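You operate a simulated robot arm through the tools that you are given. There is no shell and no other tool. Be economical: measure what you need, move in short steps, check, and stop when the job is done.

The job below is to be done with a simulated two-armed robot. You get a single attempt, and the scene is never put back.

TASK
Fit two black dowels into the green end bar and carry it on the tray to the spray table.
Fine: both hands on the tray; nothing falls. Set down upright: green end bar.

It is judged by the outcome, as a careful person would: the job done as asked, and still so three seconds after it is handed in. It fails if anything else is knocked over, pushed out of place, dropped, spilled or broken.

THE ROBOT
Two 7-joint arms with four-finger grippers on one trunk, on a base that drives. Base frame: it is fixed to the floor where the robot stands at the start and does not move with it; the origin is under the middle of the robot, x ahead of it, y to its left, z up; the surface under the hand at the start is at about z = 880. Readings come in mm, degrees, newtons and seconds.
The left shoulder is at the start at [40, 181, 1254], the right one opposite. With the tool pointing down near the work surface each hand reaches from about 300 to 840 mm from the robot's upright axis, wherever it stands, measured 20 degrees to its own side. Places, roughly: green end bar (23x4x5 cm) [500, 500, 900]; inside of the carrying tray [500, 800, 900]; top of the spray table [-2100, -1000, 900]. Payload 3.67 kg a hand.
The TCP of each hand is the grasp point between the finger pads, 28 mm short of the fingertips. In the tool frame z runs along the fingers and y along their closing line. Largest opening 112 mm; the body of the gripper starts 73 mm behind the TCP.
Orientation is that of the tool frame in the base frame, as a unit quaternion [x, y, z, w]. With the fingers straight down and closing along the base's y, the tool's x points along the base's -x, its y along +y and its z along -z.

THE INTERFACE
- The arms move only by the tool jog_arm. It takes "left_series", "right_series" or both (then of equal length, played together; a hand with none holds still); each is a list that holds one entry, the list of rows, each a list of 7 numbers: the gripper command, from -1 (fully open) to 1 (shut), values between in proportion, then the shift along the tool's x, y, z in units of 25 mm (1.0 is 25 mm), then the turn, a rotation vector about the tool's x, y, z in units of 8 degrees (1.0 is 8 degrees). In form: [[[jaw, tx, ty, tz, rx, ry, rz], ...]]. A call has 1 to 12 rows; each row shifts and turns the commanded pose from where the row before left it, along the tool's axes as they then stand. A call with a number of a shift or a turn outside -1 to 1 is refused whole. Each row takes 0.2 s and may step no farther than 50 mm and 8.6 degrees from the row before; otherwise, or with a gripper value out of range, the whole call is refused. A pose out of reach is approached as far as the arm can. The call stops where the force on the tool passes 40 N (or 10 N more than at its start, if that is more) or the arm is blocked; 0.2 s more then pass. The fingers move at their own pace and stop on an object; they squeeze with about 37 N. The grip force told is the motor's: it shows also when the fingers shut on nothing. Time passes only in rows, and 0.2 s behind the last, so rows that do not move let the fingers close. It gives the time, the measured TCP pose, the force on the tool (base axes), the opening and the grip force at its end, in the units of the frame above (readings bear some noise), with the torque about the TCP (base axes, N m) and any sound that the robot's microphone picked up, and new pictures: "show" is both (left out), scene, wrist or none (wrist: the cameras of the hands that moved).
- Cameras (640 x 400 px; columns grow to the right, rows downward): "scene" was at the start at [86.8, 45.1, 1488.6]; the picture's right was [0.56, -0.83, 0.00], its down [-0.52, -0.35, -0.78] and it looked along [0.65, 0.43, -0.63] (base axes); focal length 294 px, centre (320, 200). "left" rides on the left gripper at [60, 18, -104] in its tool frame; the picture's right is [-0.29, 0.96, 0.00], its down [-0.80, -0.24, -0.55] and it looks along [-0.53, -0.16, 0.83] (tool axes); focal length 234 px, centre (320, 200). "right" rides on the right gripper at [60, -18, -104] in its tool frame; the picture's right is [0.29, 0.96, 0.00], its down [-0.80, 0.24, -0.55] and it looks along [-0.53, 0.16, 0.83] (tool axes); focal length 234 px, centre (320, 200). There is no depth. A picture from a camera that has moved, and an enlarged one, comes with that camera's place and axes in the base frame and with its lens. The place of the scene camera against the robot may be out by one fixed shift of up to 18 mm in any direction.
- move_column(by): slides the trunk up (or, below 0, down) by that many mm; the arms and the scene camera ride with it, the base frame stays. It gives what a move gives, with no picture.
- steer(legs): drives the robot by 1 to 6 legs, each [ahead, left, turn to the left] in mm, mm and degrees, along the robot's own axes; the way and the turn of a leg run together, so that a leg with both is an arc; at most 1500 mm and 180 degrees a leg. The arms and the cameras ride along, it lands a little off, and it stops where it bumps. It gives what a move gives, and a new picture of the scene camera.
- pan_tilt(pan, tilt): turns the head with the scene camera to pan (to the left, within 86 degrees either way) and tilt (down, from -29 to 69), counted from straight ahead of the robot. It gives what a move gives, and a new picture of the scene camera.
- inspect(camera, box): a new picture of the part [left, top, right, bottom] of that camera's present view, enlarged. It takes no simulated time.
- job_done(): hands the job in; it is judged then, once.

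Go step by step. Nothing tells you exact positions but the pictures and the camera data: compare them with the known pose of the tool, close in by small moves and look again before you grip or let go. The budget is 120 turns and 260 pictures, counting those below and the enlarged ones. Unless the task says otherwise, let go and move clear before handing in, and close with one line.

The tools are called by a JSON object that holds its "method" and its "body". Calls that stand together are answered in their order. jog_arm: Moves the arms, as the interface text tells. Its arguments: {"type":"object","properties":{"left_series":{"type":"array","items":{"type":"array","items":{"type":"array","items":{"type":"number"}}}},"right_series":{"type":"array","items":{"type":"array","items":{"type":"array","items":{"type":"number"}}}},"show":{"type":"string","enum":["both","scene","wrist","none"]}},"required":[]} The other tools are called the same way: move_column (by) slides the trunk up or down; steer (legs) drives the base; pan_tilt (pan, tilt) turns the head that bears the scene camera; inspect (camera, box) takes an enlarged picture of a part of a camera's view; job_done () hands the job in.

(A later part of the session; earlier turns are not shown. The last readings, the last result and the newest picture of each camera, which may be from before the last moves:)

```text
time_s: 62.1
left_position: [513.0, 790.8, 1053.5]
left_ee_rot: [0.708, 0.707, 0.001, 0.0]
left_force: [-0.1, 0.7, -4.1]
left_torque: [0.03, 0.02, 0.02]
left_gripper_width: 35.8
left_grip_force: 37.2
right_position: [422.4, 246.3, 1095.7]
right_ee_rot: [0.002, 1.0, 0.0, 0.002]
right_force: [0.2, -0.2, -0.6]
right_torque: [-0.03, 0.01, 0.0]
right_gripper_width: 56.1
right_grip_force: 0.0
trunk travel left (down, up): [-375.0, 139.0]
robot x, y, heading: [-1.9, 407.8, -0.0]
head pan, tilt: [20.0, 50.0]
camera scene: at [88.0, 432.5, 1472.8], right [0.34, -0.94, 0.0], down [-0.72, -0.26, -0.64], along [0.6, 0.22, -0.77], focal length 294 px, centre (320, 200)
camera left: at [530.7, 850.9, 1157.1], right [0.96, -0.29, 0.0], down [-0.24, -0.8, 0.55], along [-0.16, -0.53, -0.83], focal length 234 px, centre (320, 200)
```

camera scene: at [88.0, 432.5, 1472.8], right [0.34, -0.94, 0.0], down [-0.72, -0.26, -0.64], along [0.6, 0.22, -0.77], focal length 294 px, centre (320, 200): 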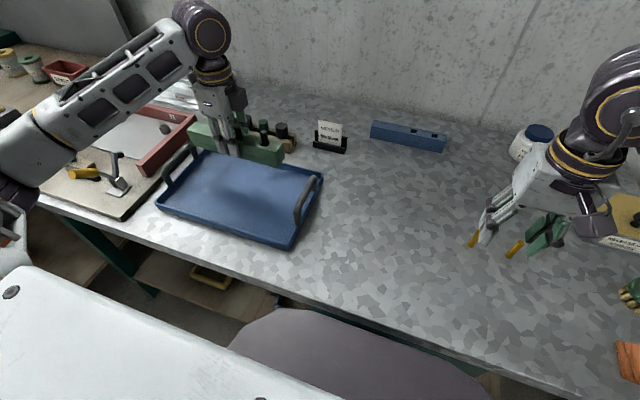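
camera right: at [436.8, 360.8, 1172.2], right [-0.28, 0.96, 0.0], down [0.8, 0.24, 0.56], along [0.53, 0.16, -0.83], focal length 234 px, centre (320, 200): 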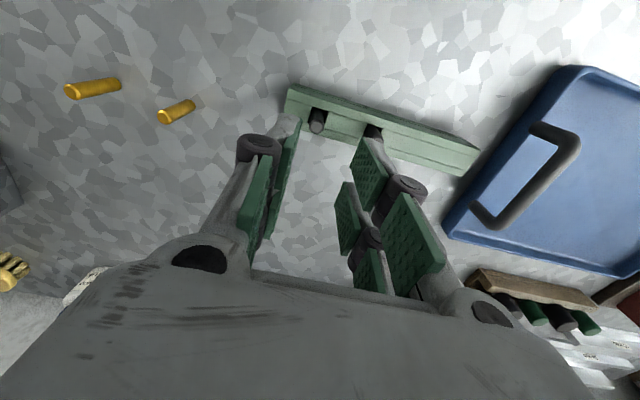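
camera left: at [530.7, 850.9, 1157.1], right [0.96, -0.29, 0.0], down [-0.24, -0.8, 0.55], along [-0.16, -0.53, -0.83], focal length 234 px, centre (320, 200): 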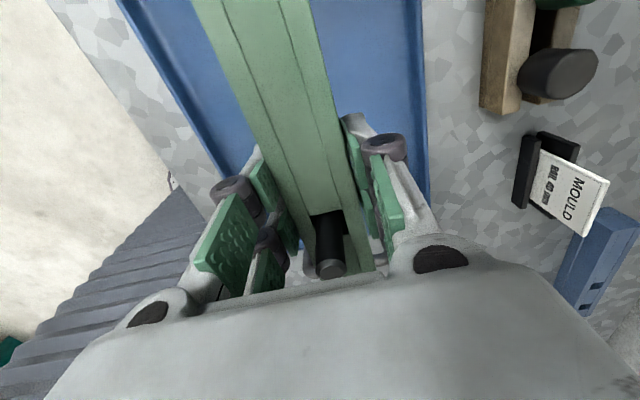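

The bar is over the tray. I'll shift slightly to its middle and lower.

{"method": "jog_arm", "body": {"left_series": [[[1, 0.36, 0, 0, 0, 0, 0], [1, 0.36, 0, 0, 0, 0, 0], [1, 0, 0, 0.4, 0, 0, 0], [1, 0, 0, 0.6, 0, 0, 0], [1, 0, 0, 0.6, 0, 0, 0], [1, 0, 0, 0.6, 0, 0, 0], [1, 0, 0, 0.6, 0, 0, 0], [1, 0, 0, 0.6, 0, 0, 0], [1, 0, 0, 0.6, 0, 0, 0], [1, 0, 0, 0.4, 0, 0, 0], [1, 0, 0, 0.2, 0, 0, 0], [1, 0, 0, 0, 0, 0, 0]]], "show": "both"}}

{"method": "inspect", "body": {"camera": "scene", "box": [140, 70, 340, 260]}}

```text
time_s: 64.7
left_position: [512.2, 805.7, 936.6]
left_ee_rot: [0.707, 0.707, 0.001, 0.001]
left_force: [0.9, 0.6, -5.0]
left_torque: [0.08, 0.0, -0.01]
left_gripper_width: 35.8
left_grip_force: 36.7
right_position: [424.0, 246.8, 1096.3]
right_ee_rot: [0.003, 1.0, 0.001, 0.002]
right_force: [-0.5, 0.0, -0.1]
right_torque: [0.0, 0.0, -0.02]
right_gripper_width: 56.1
right_grip_force: 0.1
trunk travel left (down, up): [-375.0, 139.0]
robot x, y, heading: [2.0, 407.7, -0.0]
head pan, tilt: [20.0, 50.0]
camera scene: at [88.4, 431.6, 1472.8], right [0.34, -0.94, 0.0], down [-0.72, -0.26, -0.64], along [0.6, 0.22, -0.77], focal length 294 px, centre (320, 200)
camera left: at [530.4, 866.4, 1039.8], right [0.96, -0.29, 0.0], down [-0.24, -0.8, 0.55], along [-0.16, -0.53, -0.83], focal length 234 px, centre (320, 200)
```

scene: 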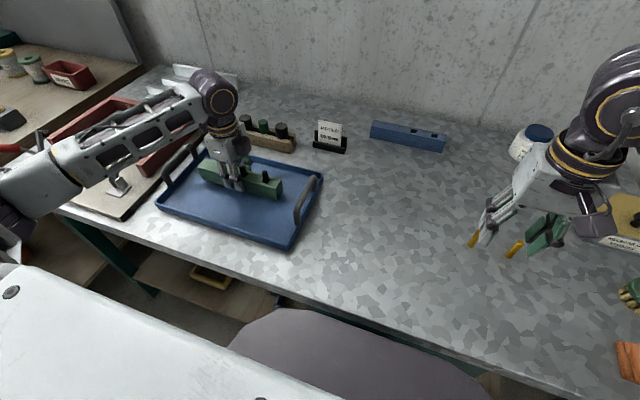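
left: 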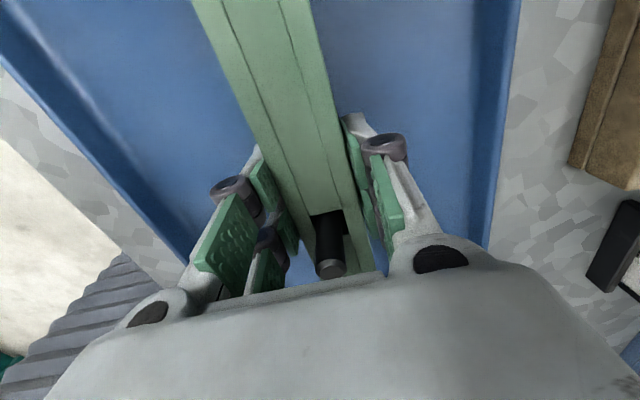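

```text
2.11 times, centred on (240, 165) of scene
camera zoom: at [88.4, 431.6, 1472.8], right [0.34, -0.94, 0.0], down [-0.72, -0.26, -0.64], along [0.6, 0.22, -0.77], focal length 619 px, centre (488, 274)
```

zoom: 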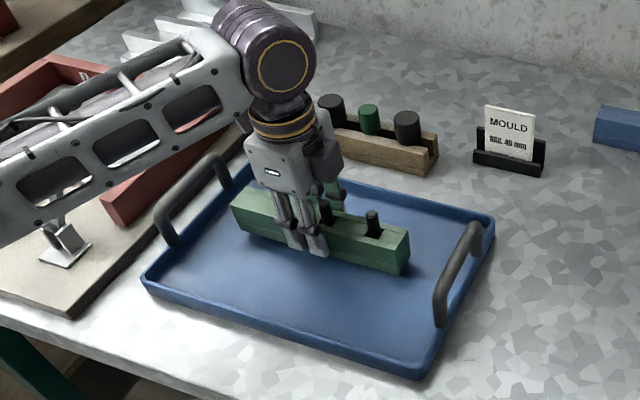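

I'll shift 8 mm toward the tray's middle and settle the bar down slowly.

{"method": "jog_arm", "body": {"left_series": [[[1, 0, -0.32, 0, 0, 0, 0], [1, 0, 0, 0.12, 0, 0, 0], [1, 0, 0, 0.12, 0, 0, 0], [1, 0, 0, 0.1, 0, 0, 0], [1, 0, 0, 0, 0, 0, 0]]], "show": "none"}}

```text
time_s: 65.9
left_position: [505.3, 807.1, 926.9]
left_ee_rot: [0.707, 0.707, 0.001, 0.001]
left_force: [0.0, -0.5, -5.5]
left_torque: [0.08, -0.03, 0.02]
left_gripper_width: 35.9
left_grip_force: 36.8
right_position: [423.4, 245.7, 1095.1]
right_ee_rot: [0.003, 1.0, 0.001, 0.002]
right_force: [1.1, 0.1, 0.6]
right_torque: [-0.01, -0.01, -0.01]
right_gripper_width: 56.1
right_grip_force: 0.0
trunk travel left (down, up): [-375.0, 139.0]
robot x, y, heading: [1.0, 412.0, -0.1]
head pan, tilt: [20.0, 50.0]
```

{"method": "jog_arm", "body": {"left_series": [[[1, 0, 0, 0.08, 0, 0, 0], [1, 0, 0, 0, 0, 0, 0]]], "show": "none"}}

{"method": "jog_arm", "body": {"left_series": [[[1, 0, 0, 0.08, 0, 0, 0], [1, 0, 0, 0, 0, 0, 0]]], "show": "none"}}

```text
time_s: 66.5
left_position: [504.5, 806.8, 927.1]
left_ee_rot: [0.707, 0.707, 0.0, 0.0]
left_force: [0.2, 0.6, -4.8]
left_torque: [0.04, -0.01, 0.0]
left_gripper_width: 36.0
left_grip_force: 36.5
right_position: [423.4, 247.5, 1096.6]
right_ee_rot: [0.002, 1.0, 0.0, 0.001]
right_force: [-0.6, 0.2, 0.0]
right_torque: [0.0, -0.01, -0.01]
right_gripper_width: 55.8
right_grip_force: 0.1
trunk travel left (down, up): [-375.0, 139.0]
robot x, y, heading: [-1.4, 407.5, -0.1]
head pan, tilt: [20.0, 50.0]
```

```text
time_s: 67.1
left_position: [505.5, 807.8, 924.3]
left_ee_rot: [0.707, 0.707, 0.001, 0.001]
left_force: [0.0, -0.4, -4.6]
left_torque: [0.08, -0.04, -0.06]
left_gripper_width: 35.7
left_grip_force: 37.1
right_position: [422.4, 247.5, 1094.7]
right_ee_rot: [0.002, 1.0, 0.001, 0.001]
right_force: [0.0, -0.1, 0.0]
right_torque: [0.0, -0.02, -0.03]
right_gripper_width: 55.9
right_grip_force: 0.0
trunk travel left (down, up): [-375.0, 139.0]
robot x, y, heading: [-1.7, 406.7, 0.1]
head pan, tilt: [20.0, 50.0]
```

{"method": "jog_arm", "body": {"left_series": [[[1, 0, 0, 0.07, 0, 0, 0], [1, 0, 0, 0, 0, 0, 0]]], "show": "none"}}

{"method": "jog_arm", "body": {"left_series": [[[1, 0, 0, 0.06, 0, 0, 0], [1, 0, 0, 0, 0, 0, 0]]], "show": "wrist"}}

{"method": "inspect", "body": {"camera": "scene", "box": [200, 140, 290, 210]}}

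```text
time_s: 67.7
left_position: [505.3, 807.7, 924.4]
left_ee_rot: [0.707, 0.708, 0.003, 0.002]
left_force: [-0.9, 4.3, 15.0]
left_torque: [-0.61, 0.22, -0.21]
left_gripper_width: 35.8
left_grip_force: 36.9
right_position: [422.9, 246.4, 1095.9]
right_ee_rot: [0.003, 1.0, 0.001, 0.003]
right_force: [0.5, -1.2, 0.4]
right_torque: [-0.02, 0.03, 0.01]
right_gripper_width: 56.0
right_grip_force: 0.1
trunk travel left (down, up): [-375.0, 139.0]
robot x, y, heading: [0.5, 408.7, -0.3]
head pan, tilt: [20.0, 50.0]
```

```text
time_s: 68.3
left_position: [505.9, 807.8, 924.2]
left_ee_rot: [0.706, 0.708, 0.003, 0.001]
left_force: [4.0, 6.8, 26.9]
left_torque: [0.13, -0.1, -0.16]
left_gripper_width: 36.0
left_grip_force: 37.0
right_position: [420.5, 246.4, 1097.1]
right_ee_rot: [0.002, 1.0, 0.001, 0.003]
right_force: [-0.8, -0.2, 0.0]
right_torque: [0.0, 0.0, -0.02]
right_gripper_width: 56.0
right_grip_force: 0.1
trunk travel left (down, up): [-375.0, 139.0]
robot x, y, heading: [-1.3, 409.1, -0.2]
head pan, tilt: [20.0, 50.0]
camera left: at [521.5, 867.6, 1028.3], right [0.96, -0.29, 0.01], down [-0.24, -0.8, 0.55], along [-0.15, -0.53, -0.83], focal length 234 px, centre (320, 200)
```

left: 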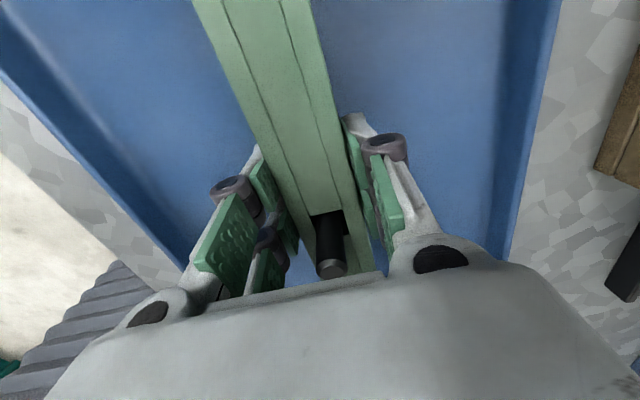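

```text
5.71 times, centred on (245, 175) of scene
camera zoom: at [86.1, 430.4, 1473.1], right [0.34, -0.94, 0.0], down [-0.72, -0.26, -0.64], along [0.61, 0.22, -0.77], focal length 1681 px, centre (749, 343)
```

zoom: 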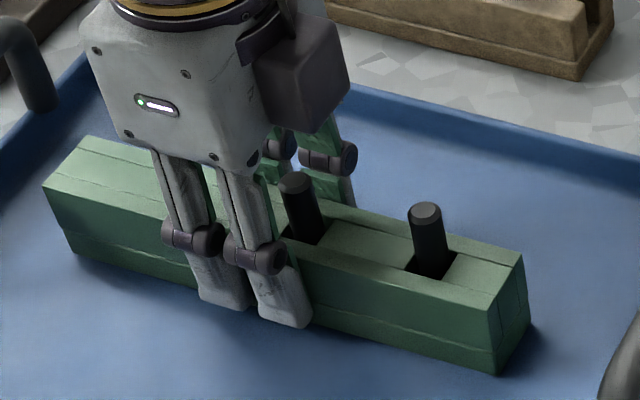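

The bar rests on the tray floor. I'll ease the pressure, open, and rise clear.

{"method": "jog_arm", "body": {"left_series": [[[1, 0, 0, -0.1, 0, 0, 0], [1, 0, 0, 0, 0, 0, 0], [-0.2, 0, 0, 0, 0, 0, 0], [-0.2, 0, 0, 0, 0, 0, 0], [-0.2, 0, 0, 0, 0, 0, 0], [-0.2, 0, 0, -0.5, 0, 0, 0], [-0.2, 0, 0, -0.8, 0, 0, 0], [-0.2, 0, 0, -0.8, 0, 0, 0], [-0.2, 0, 0, -0.8, 0, 0, 0], [-0.2, 0, 0, -0.8, 0, 0, 0], [-0.2, 0, 0, -0.8, 0, 0, 0], [-0.2, 0, 0, -0.8, 0, 0, 0]]], "show": "both"}}

{"method": "inspect", "body": {"camera": "scene", "box": [140, 90, 340, 260]}}

```text
time_s: 70.9
left_position: [505.4, 807.3, 1058.5]
left_ee_rot: [0.707, 0.707, 0.002, 0.001]
left_force: [0.3, 0.1, 0.3]
left_torque: [-0.01, -0.01, 0.02]
left_gripper_width: 67.0
left_grip_force: 0.0
right_position: [422.9, 245.9, 1096.1]
right_ee_rot: [0.003, 1.0, 0.001, 0.002]
right_force: [0.1, -0.3, -0.4]
right_torque: [0.02, -0.01, -0.02]
right_gripper_width: 55.9
right_grip_force: 0.1
trunk travel left (down, up): [-375.0, 139.0]
robot x, y, heading: [1.9, 406.3, -0.2]
head pan, tilt: [20.0, 50.0]
camera scene: at [87.9, 431.0, 1472.9], right [0.34, -0.94, 0.0], down [-0.72, -0.26, -0.64], along [0.6, 0.22, -0.77], focal length 294 px, centre (320, 200)
camera left: at [522.1, 867.8, 1161.7], right [0.96, -0.29, 0.0], down [-0.24, -0.8, 0.55], along [-0.16, -0.53, -0.83], focal length 234 px, centre (320, 200)
```

scene: 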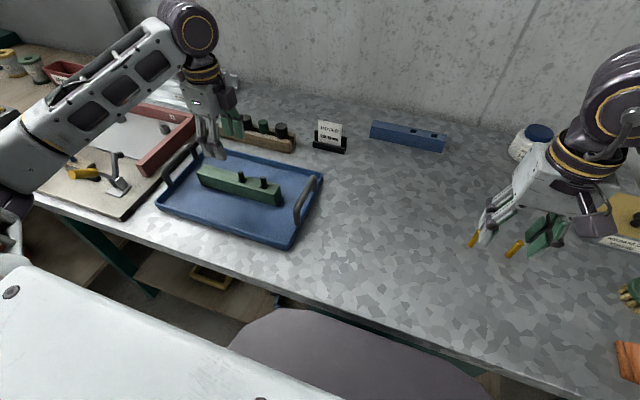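
left: 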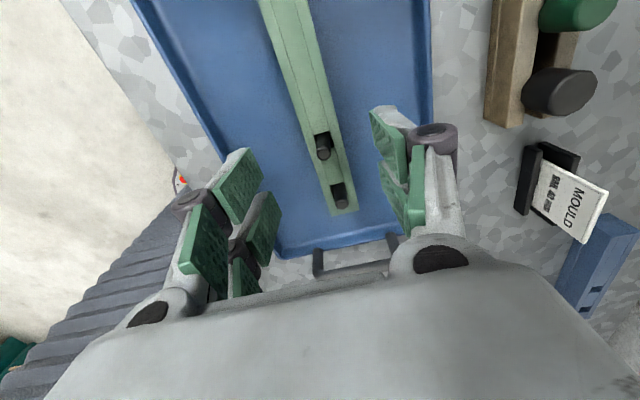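

```text
2.35 times, centred on (240, 175) of scene
camera zoom: at [87.9, 431.0, 1472.9], right [0.34, -0.94, 0.0], down [-0.72, -0.26, -0.64], along [0.6, 0.22, -0.77], focal length 692 px, centre (508, 259)
```

zoom: 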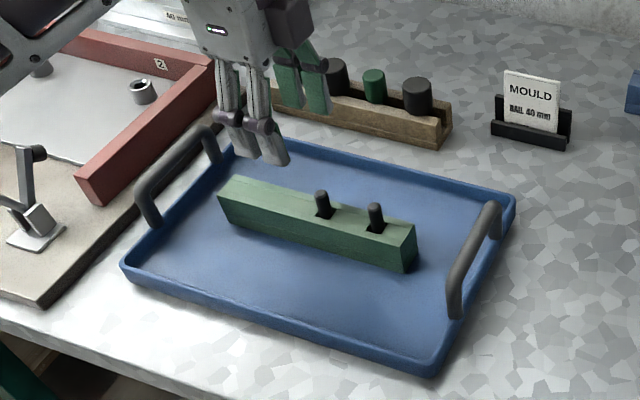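

The bar with its dowels stands well in the tray. I'll turn the left hand back, bring it in, and drive left so the robot faces the middle of the tray.

{"method": "jog_arm", "body": {"left_series": [[[-0.2, 0, 0, -0.4, 0, 0, -1], [-0.2, 0, 0, -0.4, 0, 0, -1], [-0.2, 0, 0, -0.4, 0, 0, -1], [-0.2, 0, 0, -0.4, 0, 0, -1], [-0.2, 0, 0, 0, 0, 0, -1], [-0.2, 0, 0, 0, 0, 0, -1], [-0.2, 0, 0, 0, 0, 0, -1], [-0.2, 0, 0, 0, 0, 0, -1], [-0.2, 0, 0, 0, 0, 0, -1], [-0.2, 0, 0, 0, 0, 0, -1], [-0.2, 0, 0, 0, 0, 0, -1], [-0.2, 0, 0, 0, 0, 0, -0.25]]], "show": "none"}}

{"method": "jog_arm", "body": {"left_series": [[[-0.2, 0.1, -1, 0, 0, 0, 0], [-0.2, 0.1, -1, 0, 0, 0, 0], [-0.2, 0.1, -1, 0, 0, 0, 0], [-0.2, 0.1, -1, 0, 0, 0, 0], [-0.2, 0.1, -1, 0, 0, 0, 0], [-0.2, 0.1, -1, 0, 0, 0, 0], [-0.2, 0.1, -1, 0, 0, 0, 0], [-0.2, 0.1, -0.5, 0, 0, 0, 0]]], "show": "none"}}

{"method": "pan_tilt", "body": {"pan": 60, "tilt": 40}}

```text
time_s: 73.5
left_position: [503.5, 808.0, 1097.1]
left_ee_rot: [-0.001, 1.0, 0.0, 0.001]
left_force: [0.1, -0.5, 0.1]
left_torque: [0.0, 0.01, 0.03]
left_gripper_width: 67.2
left_grip_force: 0.1
right_position: [423.8, 245.6, 1096.5]
right_ee_rot: [0.003, 1.0, 0.002, 0.002]
right_force: [0.2, -0.5, -1.2]
right_torque: [0.03, -0.02, 0.0]
right_gripper_width: 55.8
right_grip_force: 0.0
trunk travel left (down, up): [-375.0, 139.0]
robot x, y, heading: [2.0, 410.3, -0.2]
head pan, tilt: [20.0, 50.0]
```

```text
time_s: 75.3
left_position: [485.3, 617.5, 1098.7]
left_ee_rot: [0.0, 1.0, 0.001, 0.001]
left_force: [1.0, -0.7, 0.7]
left_torque: [0.02, -0.05, 0.01]
left_gripper_width: 66.9
left_grip_force: 0.1
right_position: [423.0, 245.9, 1096.5]
right_ee_rot: [0.003, 1.0, 0.001, 0.002]
right_force: [0.3, 0.5, -0.3]
right_torque: [-0.01, 0.02, 0.01]
right_gripper_width: 56.3
right_grip_force: 0.0
trunk travel left (down, up): [-375.0, 139.0]
robot x, y, heading: [4.4, 411.4, -0.3]
head pan, tilt: [20.0, 50.0]
```

```text
time_s: 76.4
left_position: [484.9, 618.4, 1098.0]
left_ee_rot: [-0.001, 1.0, 0.0, 0.001]
left_force: [-0.5, -0.5, -0.1]
left_torque: [0.01, 0.01, -0.03]
left_gripper_width: 67.2
left_grip_force: 0.0
right_position: [423.6, 245.3, 1095.5]
right_ee_rot: [0.003, 1.0, 0.0, 0.001]
right_force: [0.4, -0.6, -0.5]
right_torque: [-0.01, 0.04, -0.02]
right_gripper_width: 56.0
right_grip_force: 0.0
trunk travel left (down, up): [-375.0, 139.0]
robot x, y, heading: [2.5, 407.9, 0.0]
head pan, tilt: [60.0, 40.0]
camera scene: at [58.3, 478.5, 1487.0], right [0.87, -0.5, 0.0], down [-0.32, -0.56, -0.77], along [0.38, 0.66, -0.64], focal length 294 px, centre (320, 200)
```

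scene: 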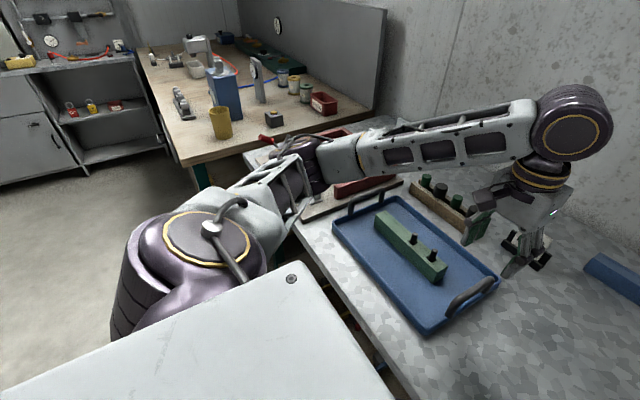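

The way is free (next bench edge at y≈1500). Driving 400 mm left.

{"method": "steer", "body": {"legs": [[0, 200, 0], [0, 200, 0]]}}

{"method": "pan_tilt", "body": {"pan": 0, "tilt": 55}}

{"method": "jog_arm", "body": {"left_series": [[[-0.2, 0, 0, 0, 0, 0, 0]]], "right_series": [[[-0.2, 0, 0, 0, 0, 0, 0]]], "show": "wrist"}}

```text
time_s: 79.2
left_position: [484.0, 1017.0, 1097.4]
left_ee_rot: [0.0, 1.0, 0.001, 0.001]
left_force: [-0.7, -0.2, -0.1]
left_torque: [-0.01, 0.02, -0.01]
left_gripper_width: 66.8
left_grip_force: 0.0
right_position: [423.8, 644.9, 1094.8]
right_ee_rot: [0.002, 1.0, 0.001, 0.002]
right_force: [0.4, -0.3, -0.1]
right_torque: [0.0, 0.01, 0.01]
right_gripper_width: 55.9
right_grip_force: 0.1
trunk travel left (down, up): [-375.0, 139.0]
robot x, y, heading: [-0.8, 803.0, -0.0]
head pan, tilt: [60.0, 40.0]
camera scene: at [58.0, 876.3, 1487.0], right [0.87, -0.5, 0.0], down [-0.32, -0.56, -0.77], along [0.38, 0.66, -0.64], focal length 294 px, centre (320, 200)
```

scene: 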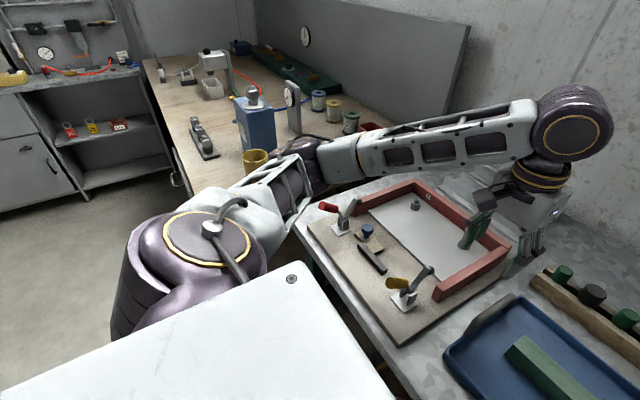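

```text
time_s: 80.5
left_position: [485.1, 1016.3, 1097.3]
left_ee_rot: [-0.002, 1.0, 0.0, 0.001]
left_force: [0.1, -0.5, 0.4]
left_torque: [0.01, 0.0, 0.02]
left_gripper_width: 67.3
left_grip_force: 0.1
right_position: [423.6, 644.6, 1096.2]
right_ee_rot: [0.001, 1.0, 0.002, 0.002]
right_force: [1.0, 0.3, 0.7]
right_torque: [0.0, 0.0, 0.01]
right_gripper_width: 55.9
right_grip_force: 0.2
trunk travel left (down, up): [-375.0, 139.0]
robot x, y, heading: [-1.9, 807.4, -0.0]
head pan, tilt: [0.0, 55.0]
camera scene: at [87.7, 803.2, 1466.4], right [0.0, -1.0, 0.0], down [-0.82, 0.0, -0.57], along [0.57, 0.0, -0.82], focal length 294 px, centre (320, 200)
```

scene: 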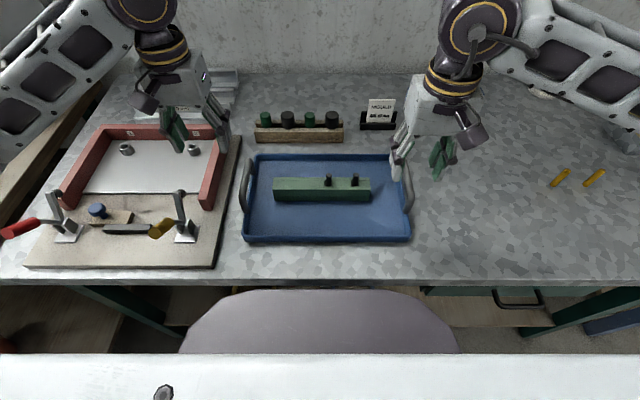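

```text
time_s: 80.9
left_position: [484.5, 1016.8, 1097.6]
left_ee_rot: [-0.001, 1.0, 0.0, 0.001]
left_force: [0.3, -0.7, -0.2]
left_torque: [-0.01, -0.03, 0.02]
left_gripper_width: 67.2
left_grip_force: 0.2
right_position: [423.5, 644.8, 1095.8]
right_ee_rot: [0.002, 1.0, 0.001, 0.002]
right_force: [0.1, 0.3, 0.3]
right_torque: [-0.01, 0.01, 0.01]
right_gripper_width: 67.3
right_grip_force: 0.0
trunk travel left (down, up): [-375.0, 139.0]
robot x, y, heading: [1.1, 807.0, -0.0]
head pan, tilt: [0.0, 55.0]
camera right: at [361.9, 626.1, 1200.4], right [-0.28, 0.96, 0.0], down [0.8, 0.24, 0.56], along [0.53, 0.16, -0.83], focal length 234 px, centre (320, 200)
camera left: at [423.5, 1034.9, 1201.1], right [0.29, 0.96, 0.0], down [0.8, -0.24, 0.56], along [0.53, -0.16, -0.83], focal length 234 px, centre (320, 200)
```

right: 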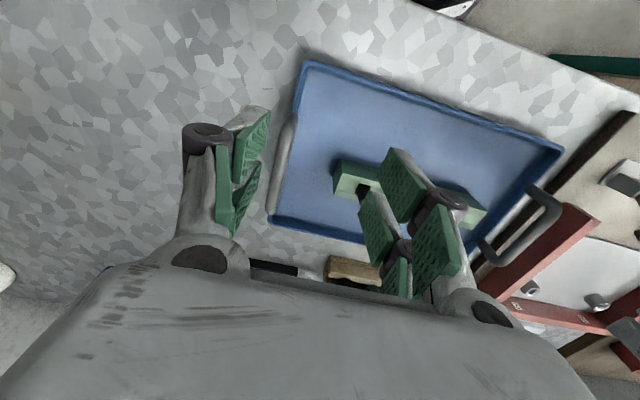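
left: 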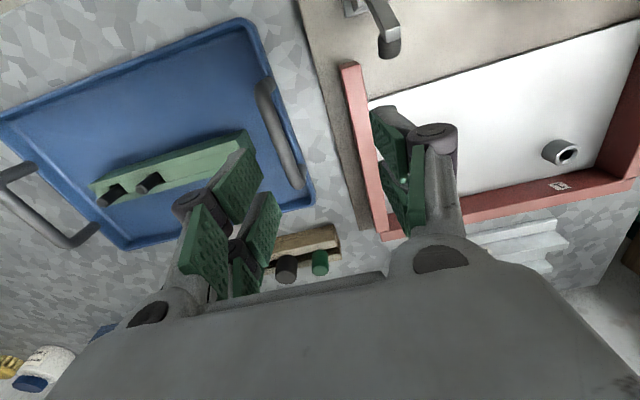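

{"method": "inspect", "body": {"camera": "scene", "box": [220, 140, 440, 250]}}

{"method": "inspect", "body": {"camera": "left", "box": [190, 50, 350, 220]}}

{"method": "inspect", "body": {"camera": "right", "box": [240, 80, 360, 250]}}

```text
2.91 times, centred on (330, 195) of scene
camera zoom: at [87.7, 803.0, 1466.3], right [0.0, -1.0, 0.0], down [-0.82, 0.0, -0.57], along [0.57, 0.0, -0.82], focal length 856 px, centre (291, 214)
```

zoom: 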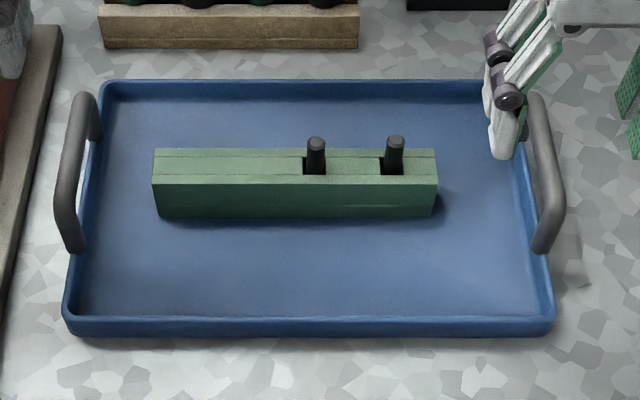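

```text
2.35 times, centred on (270, 135) of left
camera zoom: at [423.5, 1034.9, 1201.1], right [0.29, 0.96, 0.0], down [0.8, -0.24, 0.56], along [0.53, -0.16, -0.83], focal length 551 px, centre (438, 353)
```

zoom: 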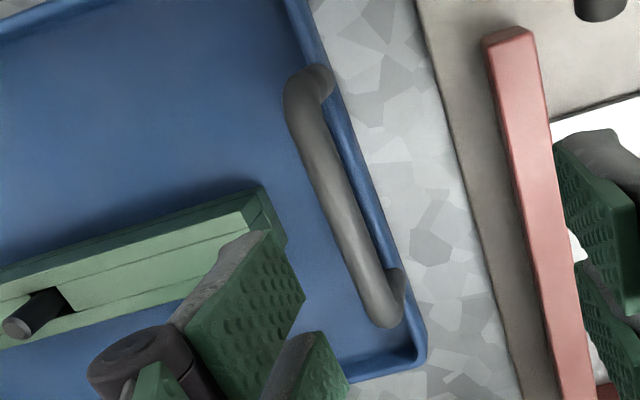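

```text
2.35 times, centred on (300, 165) of right
camera zoom: at [361.9, 626.1, 1200.4], right [-0.28, 0.96, 0.0], down [0.8, 0.24, 0.56], along [0.53, 0.16, -0.83], focal length 551 px, centre (367, 282)
```

zoom: 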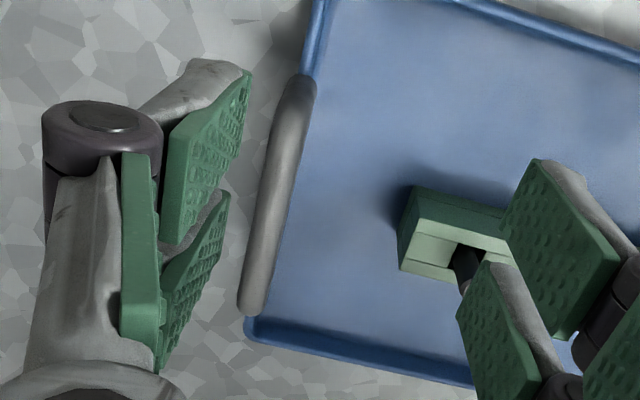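

The handles come out at about (498,614,959) and (498,972,959), running along x. I'll bring both hands to 50 mm above them.

{"method": "jog_arm", "body": {"left_series": [[[0.15, -0.116, -0.36, 0.7, 0, 0, 0], [0.15, -0.116, -0.36, 0.7, 0, 0, 0], [0.15, -0.116, -0.36, 0.7, 0, 0, 0], [0.15, -0.116, -0.36, 0.7, 0, 0, 0], [0.15, -0.116, -0.36, 0.7, 0, 0, 0], [0.15, 0, 0, 0, 0, 0, 0]]], "right_series": [[[0.15, -0.61, -0.24, 0.69, 0.014, 0.029, -0.043], [0.15, -0.61, -0.24, 0.69, 0, 0, 0], [0.15, -0.61, -0.24, 0.69, 0, 0, 0], [0.15, -0.61, -0.24, 0.69, 0, 0, 0], [0.15, -0.61, -0.24, 0.69, 0, 0, 0], [0.15, 0, 0, 0, 0, 0, 0]]], "show": "both"}}

{"method": "inspect", "body": {"camera": "scene", "box": [220, 120, 440, 250]}}

```text
time_s: 82.3
left_position: [501.0, 973.2, 1010.5]
left_ee_rot: [-0.001, 1.0, 0.0, 0.001]
left_force: [-0.2, 0.3, 0.0]
left_torque: [0.01, -0.02, 0.01]
left_gripper_width: 47.6
left_grip_force: 0.0
right_position: [497.9, 614.1, 1009.9]
right_ee_rot: [-0.001, 1.0, 0.0, 0.0]
right_force: [-1.0, -1.0, -0.1]
right_torque: [0.02, -0.05, -0.01]
right_gripper_width: 47.4
right_grip_force: 0.1
trunk travel left (down, up): [-375.0, 139.0]
robot x, y, heading: [0.1, 808.7, -0.2]
head pan, tilt: [0.0, 55.0]
camera scene: at [87.3, 803.1, 1466.4], right [0.0, -1.0, 0.0], down [-0.82, 0.0, -0.57], along [0.57, 0.0, -0.82], focal length 294 px, centre (320, 200)
camera right: at [437.3, 595.2, 1114.0], right [-0.29, 0.96, 0.0], down [0.8, 0.24, 0.55], along [0.53, 0.16, -0.83], focal length 234 px, centre (320, 200)
camera left: at [439.8, 991.0, 1113.7], right [0.29, 0.96, 0.0], down [0.8, -0.24, 0.56], along [0.53, -0.16, -0.83], focal length 234 px, centre (320, 200)
```

scene: 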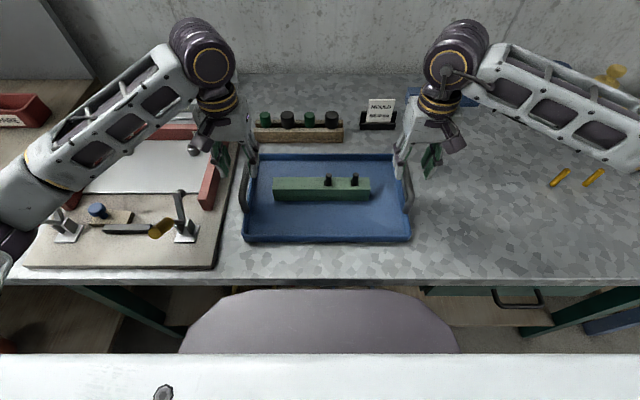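
right: 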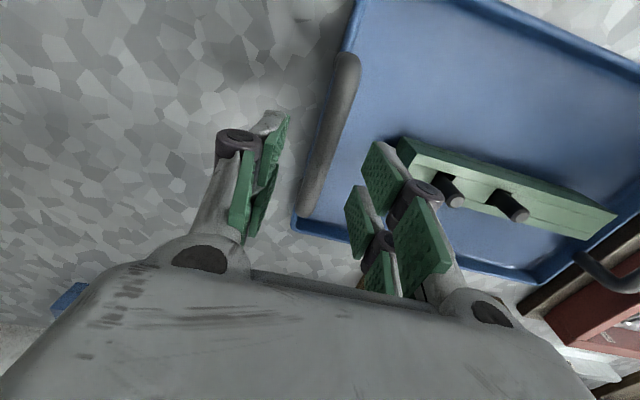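
left: 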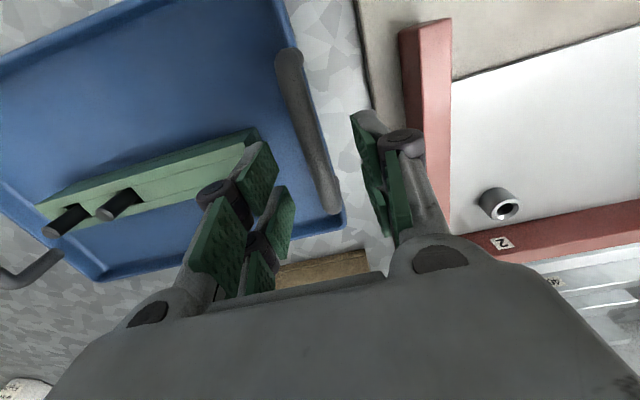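

```text
2.91 times, centred on (330, 185) of scene
camera zoom: at [87.3, 803.1, 1466.4], right [0.0, -1.0, 0.0], down [-0.82, 0.0, -0.57], along [0.57, 0.0, -0.82], focal length 856 px, centre (291, 244)
```

zoom: 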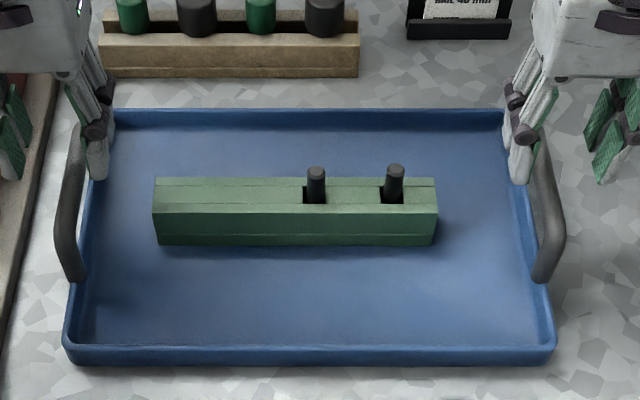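

Both handles are nearly centred; the left needs −3 mm in y. I'll lower both to the handle height.

{"method": "jog_arm", "body": {"left_series": [[[0.15, 0, -0.12, 0.4, 0, 0, 0], [0.15, 0, 0, 0.6, 0, 0, 0], [0.15, 0, 0, 0.6, 0, 0, 0], [0.15, 0, 0, 0.5, 0, 0, 0], [0.15, 0, 0, 0, 0, 0, 0]]], "right_series": [[[0.15, 0, 0, 0.4, 0, 0, 0], [0.15, 0, 0, 0.6, 0, 0, 0], [0.15, 0, 0, 0.6, 0, 0, 0], [0.15, 0, 0, 0.5, 0, 0, 0], [0.15, 0, 0, 0, 0, 0, 0]]], "show": "both"}}

{"method": "inspect", "body": {"camera": "scene", "box": [220, 120, 440, 250]}}

```text
time_s: 83.5
left_position: [499.2, 969.9, 956.0]
left_ee_rot: [-0.001, 1.0, -0.001, 0.001]
left_force: [0.5, 0.6, 0.2]
left_torque: [0.0, 0.02, -0.01]
left_gripper_width: 47.4
left_grip_force: 0.0
right_position: [497.6, 614.6, 957.5]
right_ee_rot: [-0.001, 1.0, 0.0, -0.001]
right_force: [0.5, 0.3, -0.2]
right_torque: [0.02, -0.06, 0.01]
right_gripper_width: 47.4
right_grip_force: 0.1
trunk travel left (down, up): [-375.0, 139.0]
robot x, y, heading: [2.2, 805.9, 0.1]
head pan, tilt: [0.0, 55.0]
camera scene: at [87.7, 802.9, 1466.4], right [0.0, -1.0, 0.0], down [-0.82, 0.0, -0.57], along [0.57, 0.0, -0.82], focal length 294 px, centre (320, 200)
camera right: at [437.3, 595.9, 1062.6], right [-0.29, 0.96, 0.0], down [0.8, 0.24, 0.55], along [0.53, 0.16, -0.83], focal length 234 px, centre (320, 200)
camera left: at [438.5, 988.3, 1060.3], right [0.29, 0.96, 0.0], down [0.8, -0.24, 0.56], along [0.53, -0.16, -0.83], focal length 234 px, centre (320, 200)
```

scene: 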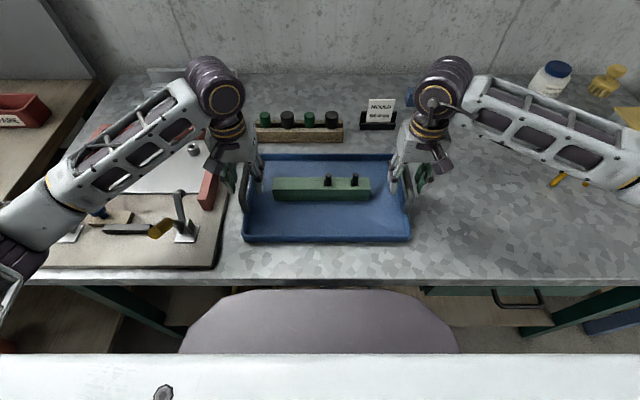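
right: 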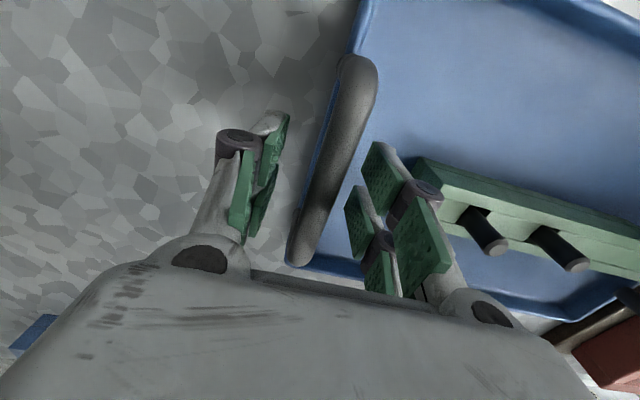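
left: 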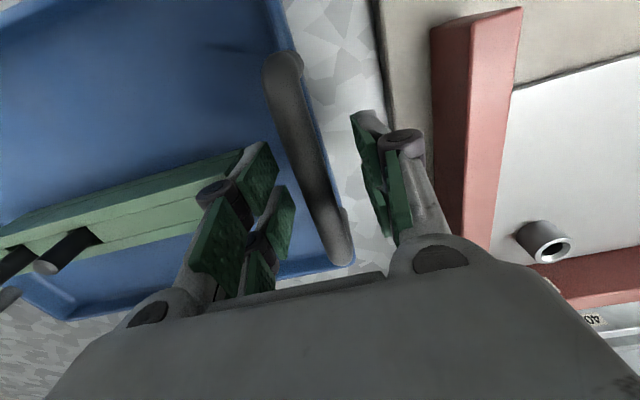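

```text
2.91 times, centred on (330, 185) of scene
camera zoom: at [87.7, 802.9, 1466.4], right [0.0, -1.0, 0.0], down [-0.82, 0.0, -0.57], along [0.57, 0.0, -0.82], focal length 856 px, centre (291, 244)
```

zoom: 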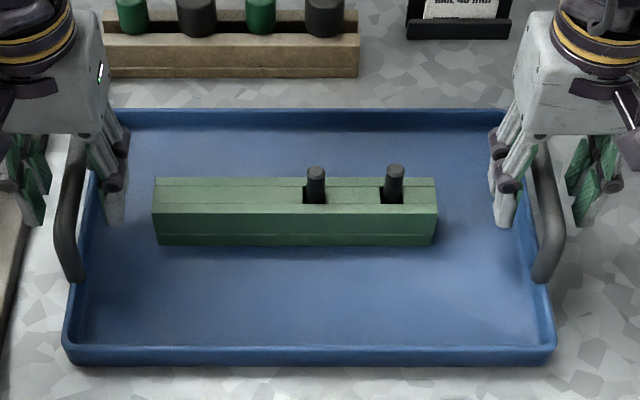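

The handles lie centred between the fingers at grasp depth. Closing both hands together.

{"method": "jog_arm", "body": {"left_series": [[[1, 0, 0, 0, 0, 0, 0], [1, 0, 0, 0, 0, 0, 0], [1, 0, 0, 0, 0, 0, 0], [1, 0, 0, 0, 0, 0, 0]]], "right_series": [[[1, 0, 0, 0, 0, 0, 0], [1, 0, 0, 0, 0, 0, 0], [1, 0, 0, 0, 0, 0, 0], [1, 0, 0, 0, 0, 0, 0]]], "show": "both"}}

{"method": "inspect", "body": {"camera": "scene", "box": [220, 120, 440, 250]}}

```text
time_s: 84.5
left_position: [499.4, 968.8, 956.3]
left_ee_rot: [0.0, 1.0, -0.001, 0.001]
left_force: [-1.4, -22.6, 0.4]
left_torque: [-0.04, -0.44, 0.15]
left_gripper_width: 14.4
left_grip_force: 36.8
right_position: [498.6, 616.7, 957.1]
right_ee_rot: [-0.002, 1.0, 0.002, 0.0]
right_force: [0.9, 22.6, 0.0]
right_torque: [0.01, -0.05, -0.6]
right_gripper_width: 14.6
right_grip_force: 37.1
trunk travel left (down, up): [-375.0, 139.0]
robot x, y, heading: [-2.0, 806.1, 0.1]
head pan, tilt: [0.0, 55.0]
camera scene: at [88.1, 802.8, 1466.3], right [0.0, -1.0, 0.0], down [-0.82, 0.0, -0.57], along [0.57, 0.0, -0.82], focal length 294 px, centre (320, 200)
camera right: at [437.2, 596.8, 1062.5], right [-0.29, 0.96, 0.0], down [0.8, 0.24, 0.55], along [0.53, 0.16, -0.83], focal length 234 px, centre (320, 200)
camera left: at [438.4, 987.2, 1060.3], right [0.29, 0.96, 0.0], down [0.8, -0.24, 0.56], along [0.53, -0.16, -0.83], focal length 234 px, centre (320, 200)
```

scene: 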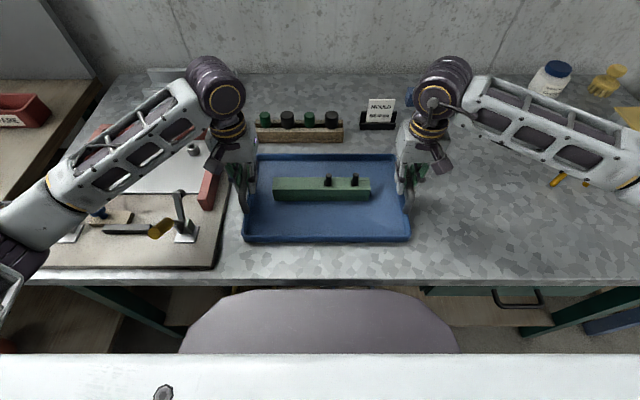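
right: 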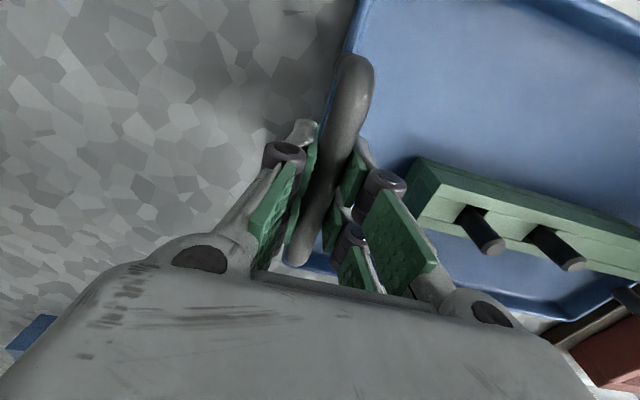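
left: 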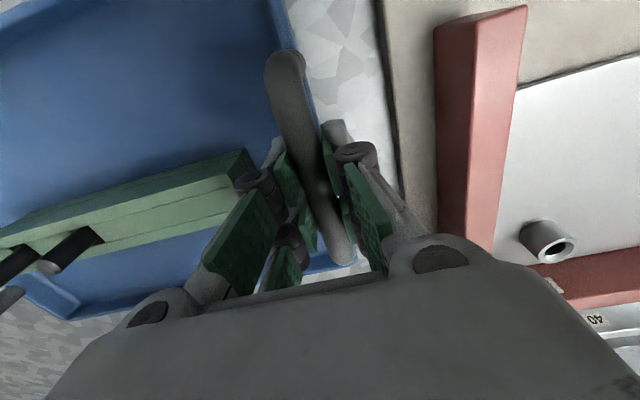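

```text
2.91 times, centred on (330, 185) of scene
camera zoom: at [88.1, 802.8, 1466.3], right [0.0, -1.0, 0.0], down [-0.82, 0.0, -0.57], along [0.57, 0.0, -0.82], focal length 856 px, centre (291, 244)
```

zoom: 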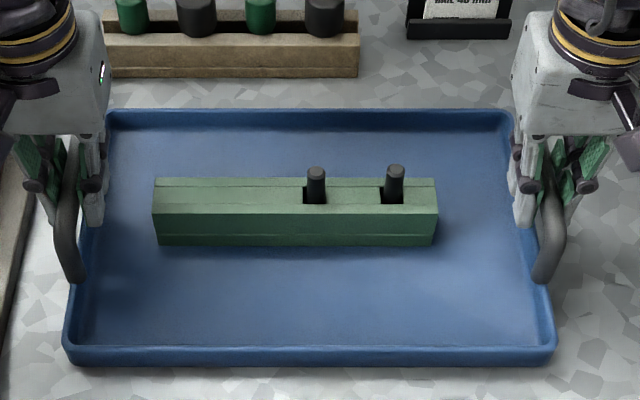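

Both hands hold their handles, with about 22 N pulling apart. I'll relax that inward, then lift with the column.

{"method": "jog_arm", "body": {"left_series": [[[1, 0, -0.04, 0, 0, 0, 0], [1, 0, 0, 0, 0, 0, 0], [1, 0, 0, 0, 0, 0, 0]]], "right_series": [[[1, 0, 0.04, 0, 0, 0, 0], [1, 0, 0, 0, 0, 0, 0], [1, 0, 0, 0, 0, 0, 0]]], "show": "none"}}

{"method": "move_column", "body": {"by": 10}}

{"method": "inspect", "body": {"camera": "scene", "box": [220, 120, 440, 250]}}

```text
time_s: 85.3
left_position: [499.5, 968.4, 956.5]
left_ee_rot: [-0.001, 1.0, 0.0, 0.001]
left_force: [-2.7, -19.8, 0.2]
left_torque: [0.07, -0.12, -0.04]
left_gripper_width: 14.6
left_grip_force: 37.1
right_position: [499.7, 616.0, 957.3]
right_ee_rot: [-0.001, 1.0, 0.0, 0.0]
right_force: [-0.1, 19.6, -0.2]
right_torque: [0.02, -0.22, -0.13]
right_gripper_width: 14.4
right_grip_force: 36.9
trunk travel left (down, up): [-375.0, 139.0]
robot x, y, heading: [-1.9, 804.6, -0.0]
head pan, tilt: [0.0, 55.0]
```

```text
time_s: 85.9
left_position: [499.8, 967.0, 966.7]
left_ee_rot: [-0.001, 1.0, 0.0, 0.001]
left_force: [-0.8, -19.3, -6.0]
left_torque: [0.01, -0.14, -0.04]
left_gripper_width: 14.4
left_grip_force: 37.2
right_position: [499.1, 616.0, 968.0]
right_ee_rot: [0.0, 1.0, 0.0, -0.002]
right_force: [0.4, 19.0, -6.7]
right_torque: [0.0, 0.11, -0.17]
right_gripper_width: 14.5
right_grip_force: 36.6
trunk travel left (down, up): [-385.0, 129.0]
robot x, y, heading: [2.0, 804.0, 0.3]
head pan, tilt: [0.0, 55.0]
```

```text
2.91 times, centred on (330, 185) of scene
camera zoom: at [88.4, 802.8, 1476.4], right [0.0, -1.0, 0.0], down [-0.82, 0.0, -0.57], along [0.57, 0.0, -0.82], focal length 856 px, centre (291, 244)
```

zoom: 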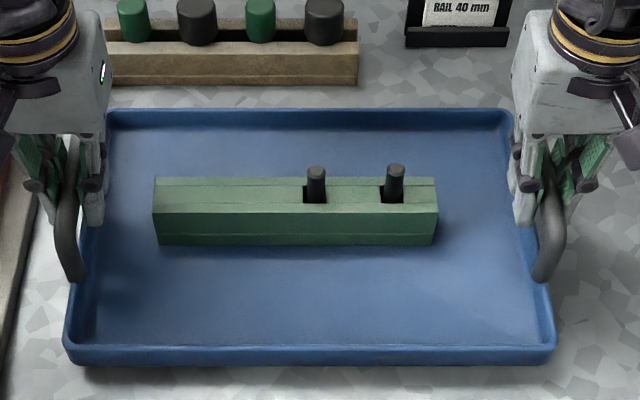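

The tray lifts level. I'll relax a bit more of the sideways tension, raise another 70 mm, and then look around before backing away.

{"method": "jog_arm", "body": {"left_series": [[[1, 0, -0.08, 0, 0, 0, 0], [1, 0, 0, 0, 0, 0, 0]]], "right_series": [[[1, 0, 0.08, 0, 0, 0, 0], [1, 0, 0, 0, 0, 0, 0]]], "show": "none"}}

{"method": "move_column", "body": {"by": 70}}

{"method": "pan_tilt", "body": {"pan": 86, "tilt": 25}}

{"method": "pan_tilt", "body": {"pan": -86, "tilt": 25}}

```text
time_s: 86.5
left_position: [501.0, 967.6, 966.0]
left_ee_rot: [-0.002, 1.0, 0.002, 0.0]
left_force: [-0.7, 3.1, -6.2]
left_torque: [0.03, 0.0, -0.51]
left_gripper_width: 14.7
left_grip_force: 36.8
right_position: [499.2, 616.2, 967.2]
right_ee_rot: [0.0, 1.0, -0.002, -0.001]
right_force: [1.4, -3.2, -5.9]
right_torque: [-0.04, 0.02, 0.32]
right_gripper_width: 14.6
right_grip_force: 36.9
trunk travel left (down, up): [-385.0, 129.0]
robot x, y, heading: [-1.1, 804.4, -0.0]
head pan, tilt: [0.0, 55.0]
```

```text
time_s: 87.6
left_position: [500.4, 967.2, 1037.1]
left_ee_rot: [-0.003, 1.0, 0.002, -0.001]
left_force: [0.0, 28.0, -6.2]
left_torque: [-0.02, 0.09, -0.41]
left_gripper_width: 14.5
left_grip_force: 37.5
right_position: [499.9, 616.5, 1038.2]
right_ee_rot: [0.0, 1.0, -0.001, -0.001]
right_force: [-0.6, -26.9, -5.8]
right_torque: [0.03, -0.03, 0.28]
right_gripper_width: 14.7
right_grip_force: 36.8
trunk travel left (down, up): [-455.0, 59.0]
robot x, y, heading: [-0.2, 805.5, -0.2]
head pan, tilt: [0.0, 55.0]
```

```text
time_s: 89.2
left_position: [501.0, 968.3, 1036.9]
left_ee_rot: [-0.001, 1.0, 0.003, -0.001]
left_force: [0.1, 38.1, -6.1]
left_torque: [-0.06, -0.03, -0.3]
left_gripper_width: 14.7
left_grip_force: 37.1
right_position: [498.6, 615.4, 1038.1]
right_ee_rot: [0.0, 1.0, -0.002, -0.002]
right_force: [0.5, -38.1, -5.8]
right_torque: [0.01, 0.03, 0.11]
right_gripper_width: 14.6
right_grip_force: 36.7
trunk travel left (down, up): [-455.0, 59.0]
robot x, y, heading: [-0.1, 802.5, 0.0]
head pan, tilt: [85.9, 25.0]
camera scene: at [23.3, 894.6, 1591.4], right [1.0, -0.07, 0.0], down [-0.03, -0.42, -0.91], along [0.06, 0.9, -0.42], focal length 294 px, centre (320, 200)
```

scene: 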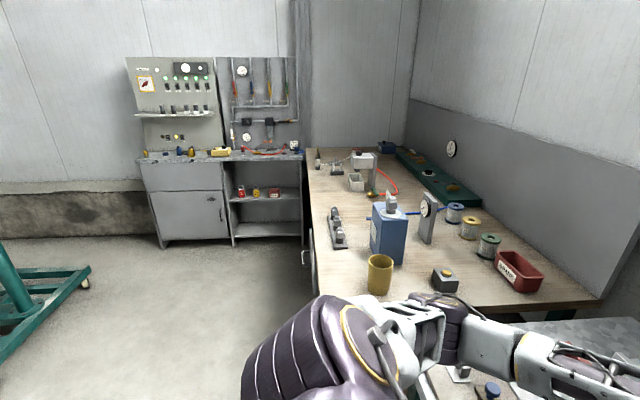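

```text
time_s: 91.8
left_position: [500.4, 968.3, 1037.8]
left_ee_rot: [-0.001, 1.0, 0.003, -0.001]
left_force: [-0.2, 38.4, -5.9]
left_torque: [-0.04, 0.01, -0.32]
left_gripper_width: 14.4
left_grip_force: 37.4
right_position: [499.3, 616.8, 1038.5]
right_ee_rot: [0.0, 1.0, -0.002, -0.002]
right_force: [0.7, -38.2, -5.8]
right_torque: [0.02, -0.03, 0.15]
right_gripper_width: 14.8
right_grip_force: 37.0
trunk travel left (down, up): [-455.0, 59.0]
robot x, y, heading: [0.8, 807.5, -0.2]
head pan, tilt: [-85.9, 25.0]
camera scene: at [23.4, 710.8, 1591.4], right [-1.0, -0.07, 0.0], down [-0.03, 0.42, -0.91], along [0.06, -0.9, -0.42], focal length 294 px, centre (320, 200)
```

scene: 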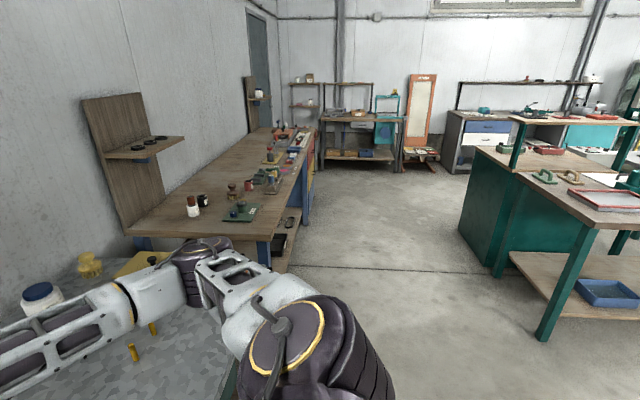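

The squeeze overshot to 38 N inward, so I'll ease it outward slightly. Then I'll back away from the table a short way to see more.

{"method": "jog_arm", "body": {"left_series": [[[1, 0, 0.05, 0, 0, 0, 0], [1, 0, 0, 0, 0, 0, 0], [1, 0, 0, 0, 0, 0, 0], [1, 0, 0, 0, 0, 0, 0], [1, 0, 0, 0, 0, 0, 0]]], "right_series": [[[1, 0, -0.05, 0, 0, 0, 0], [1, 0, 0, 0, 0, 0, 0], [1, 0, 0, 0, 0, 0, 0], [1, 0, 0, 0, 0, 0, 0], [1, 0, 0, 0, 0, 0, 0]]], "show": "none"}}

{"method": "pan_tilt", "body": {"pan": 0, "tilt": 50}}

{"method": "steer", "body": {"legs": [[-150, 0, 0], [-150, 0, 0]]}}

```text
time_s: 93.0
left_position: [499.9, 968.1, 1037.9]
left_ee_rot: [-0.002, 1.0, 0.0, 0.002]
left_force: [0.1, 31.7, -6.6]
left_torque: [0.01, 0.11, -0.03]
left_gripper_width: 14.6
left_grip_force: 37.2
right_position: [499.4, 615.8, 1039.3]
right_ee_rot: [0.0, 1.0, -0.001, 0.0]
right_force: [0.0, -31.0, -6.0]
right_torque: [0.02, -0.08, 0.13]
right_gripper_width: 14.4
right_grip_force: 36.8
trunk travel left (down, up): [-455.0, 59.0]
robot x, y, heading: [0.5, 806.7, -0.1]
head pan, tilt: [-85.9, 25.0]
```

```text
time_s: 94.6
left_position: [499.8, 969.0, 1037.3]
left_ee_rot: [-0.002, 1.0, 0.001, 0.0]
left_force: [0.4, 30.4, -5.6]
left_torque: [-0.04, 0.0, -0.06]
left_gripper_width: 14.3
left_grip_force: 36.6
right_position: [499.7, 614.9, 1038.9]
right_ee_rot: [-0.001, 1.0, -0.001, -0.001]
right_force: [0.0, -30.9, -6.0]
right_torque: [0.0, 0.04, 0.13]
right_gripper_width: 14.6
right_grip_force: 37.3
trunk travel left (down, up): [-455.0, 59.0]
robot x, y, heading: [0.8, 806.9, -0.1]
head pan, tilt: [0.0, 50.0]
camera scene: at [93.8, 802.7, 1553.9], right [0.0, -1.0, 0.0], down [-0.77, 0.0, -0.64], along [0.64, 0.0, -0.77], focal length 294 px, centre (320, 200)
```

scene: 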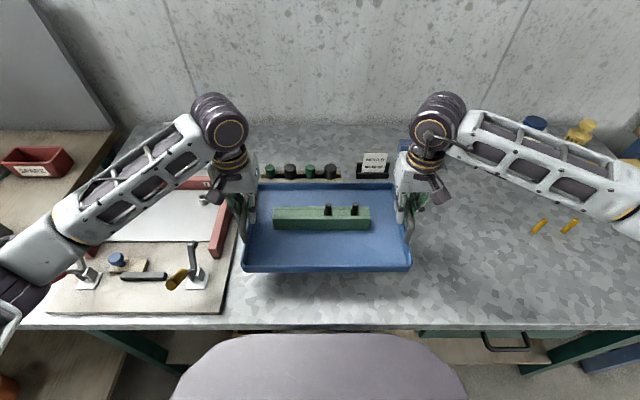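

```text
time_s: 97.0
left_position: [205.7, 970.5, 1036.5]
left_ee_rot: [-0.004, 1.0, 0.001, 0.0]
left_force: [0.4, 30.6, -6.9]
left_torque: [-0.02, 0.02, -0.08]
left_gripper_width: 14.5
left_grip_force: 37.0
right_position: [206.3, 617.5, 1037.9]
right_ee_rot: [-0.002, 1.0, -0.001, -0.001]
right_force: [0.8, -30.0, -5.9]
right_torque: [0.03, 0.08, 0.16]
right_gripper_width: 14.8
right_grip_force: 37.2
trunk travel left (down, up): [-455.0, 59.0]
robot x, y, heading: [-298.0, 806.1, 0.4]
head pan, tilt: [0.0, 50.0]
camera scene: at [-199.4, 802.5, 1553.6], right [0.01, -1.0, 0.0], down [-0.77, 0.0, -0.64], along [0.64, 0.0, -0.77], focal length 294 px, centre (320, 200)
```

scene: 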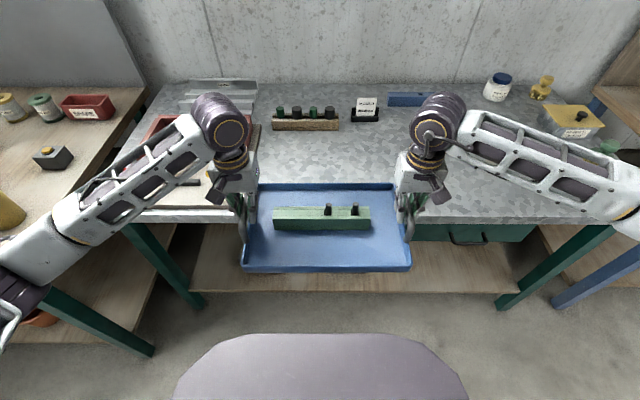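

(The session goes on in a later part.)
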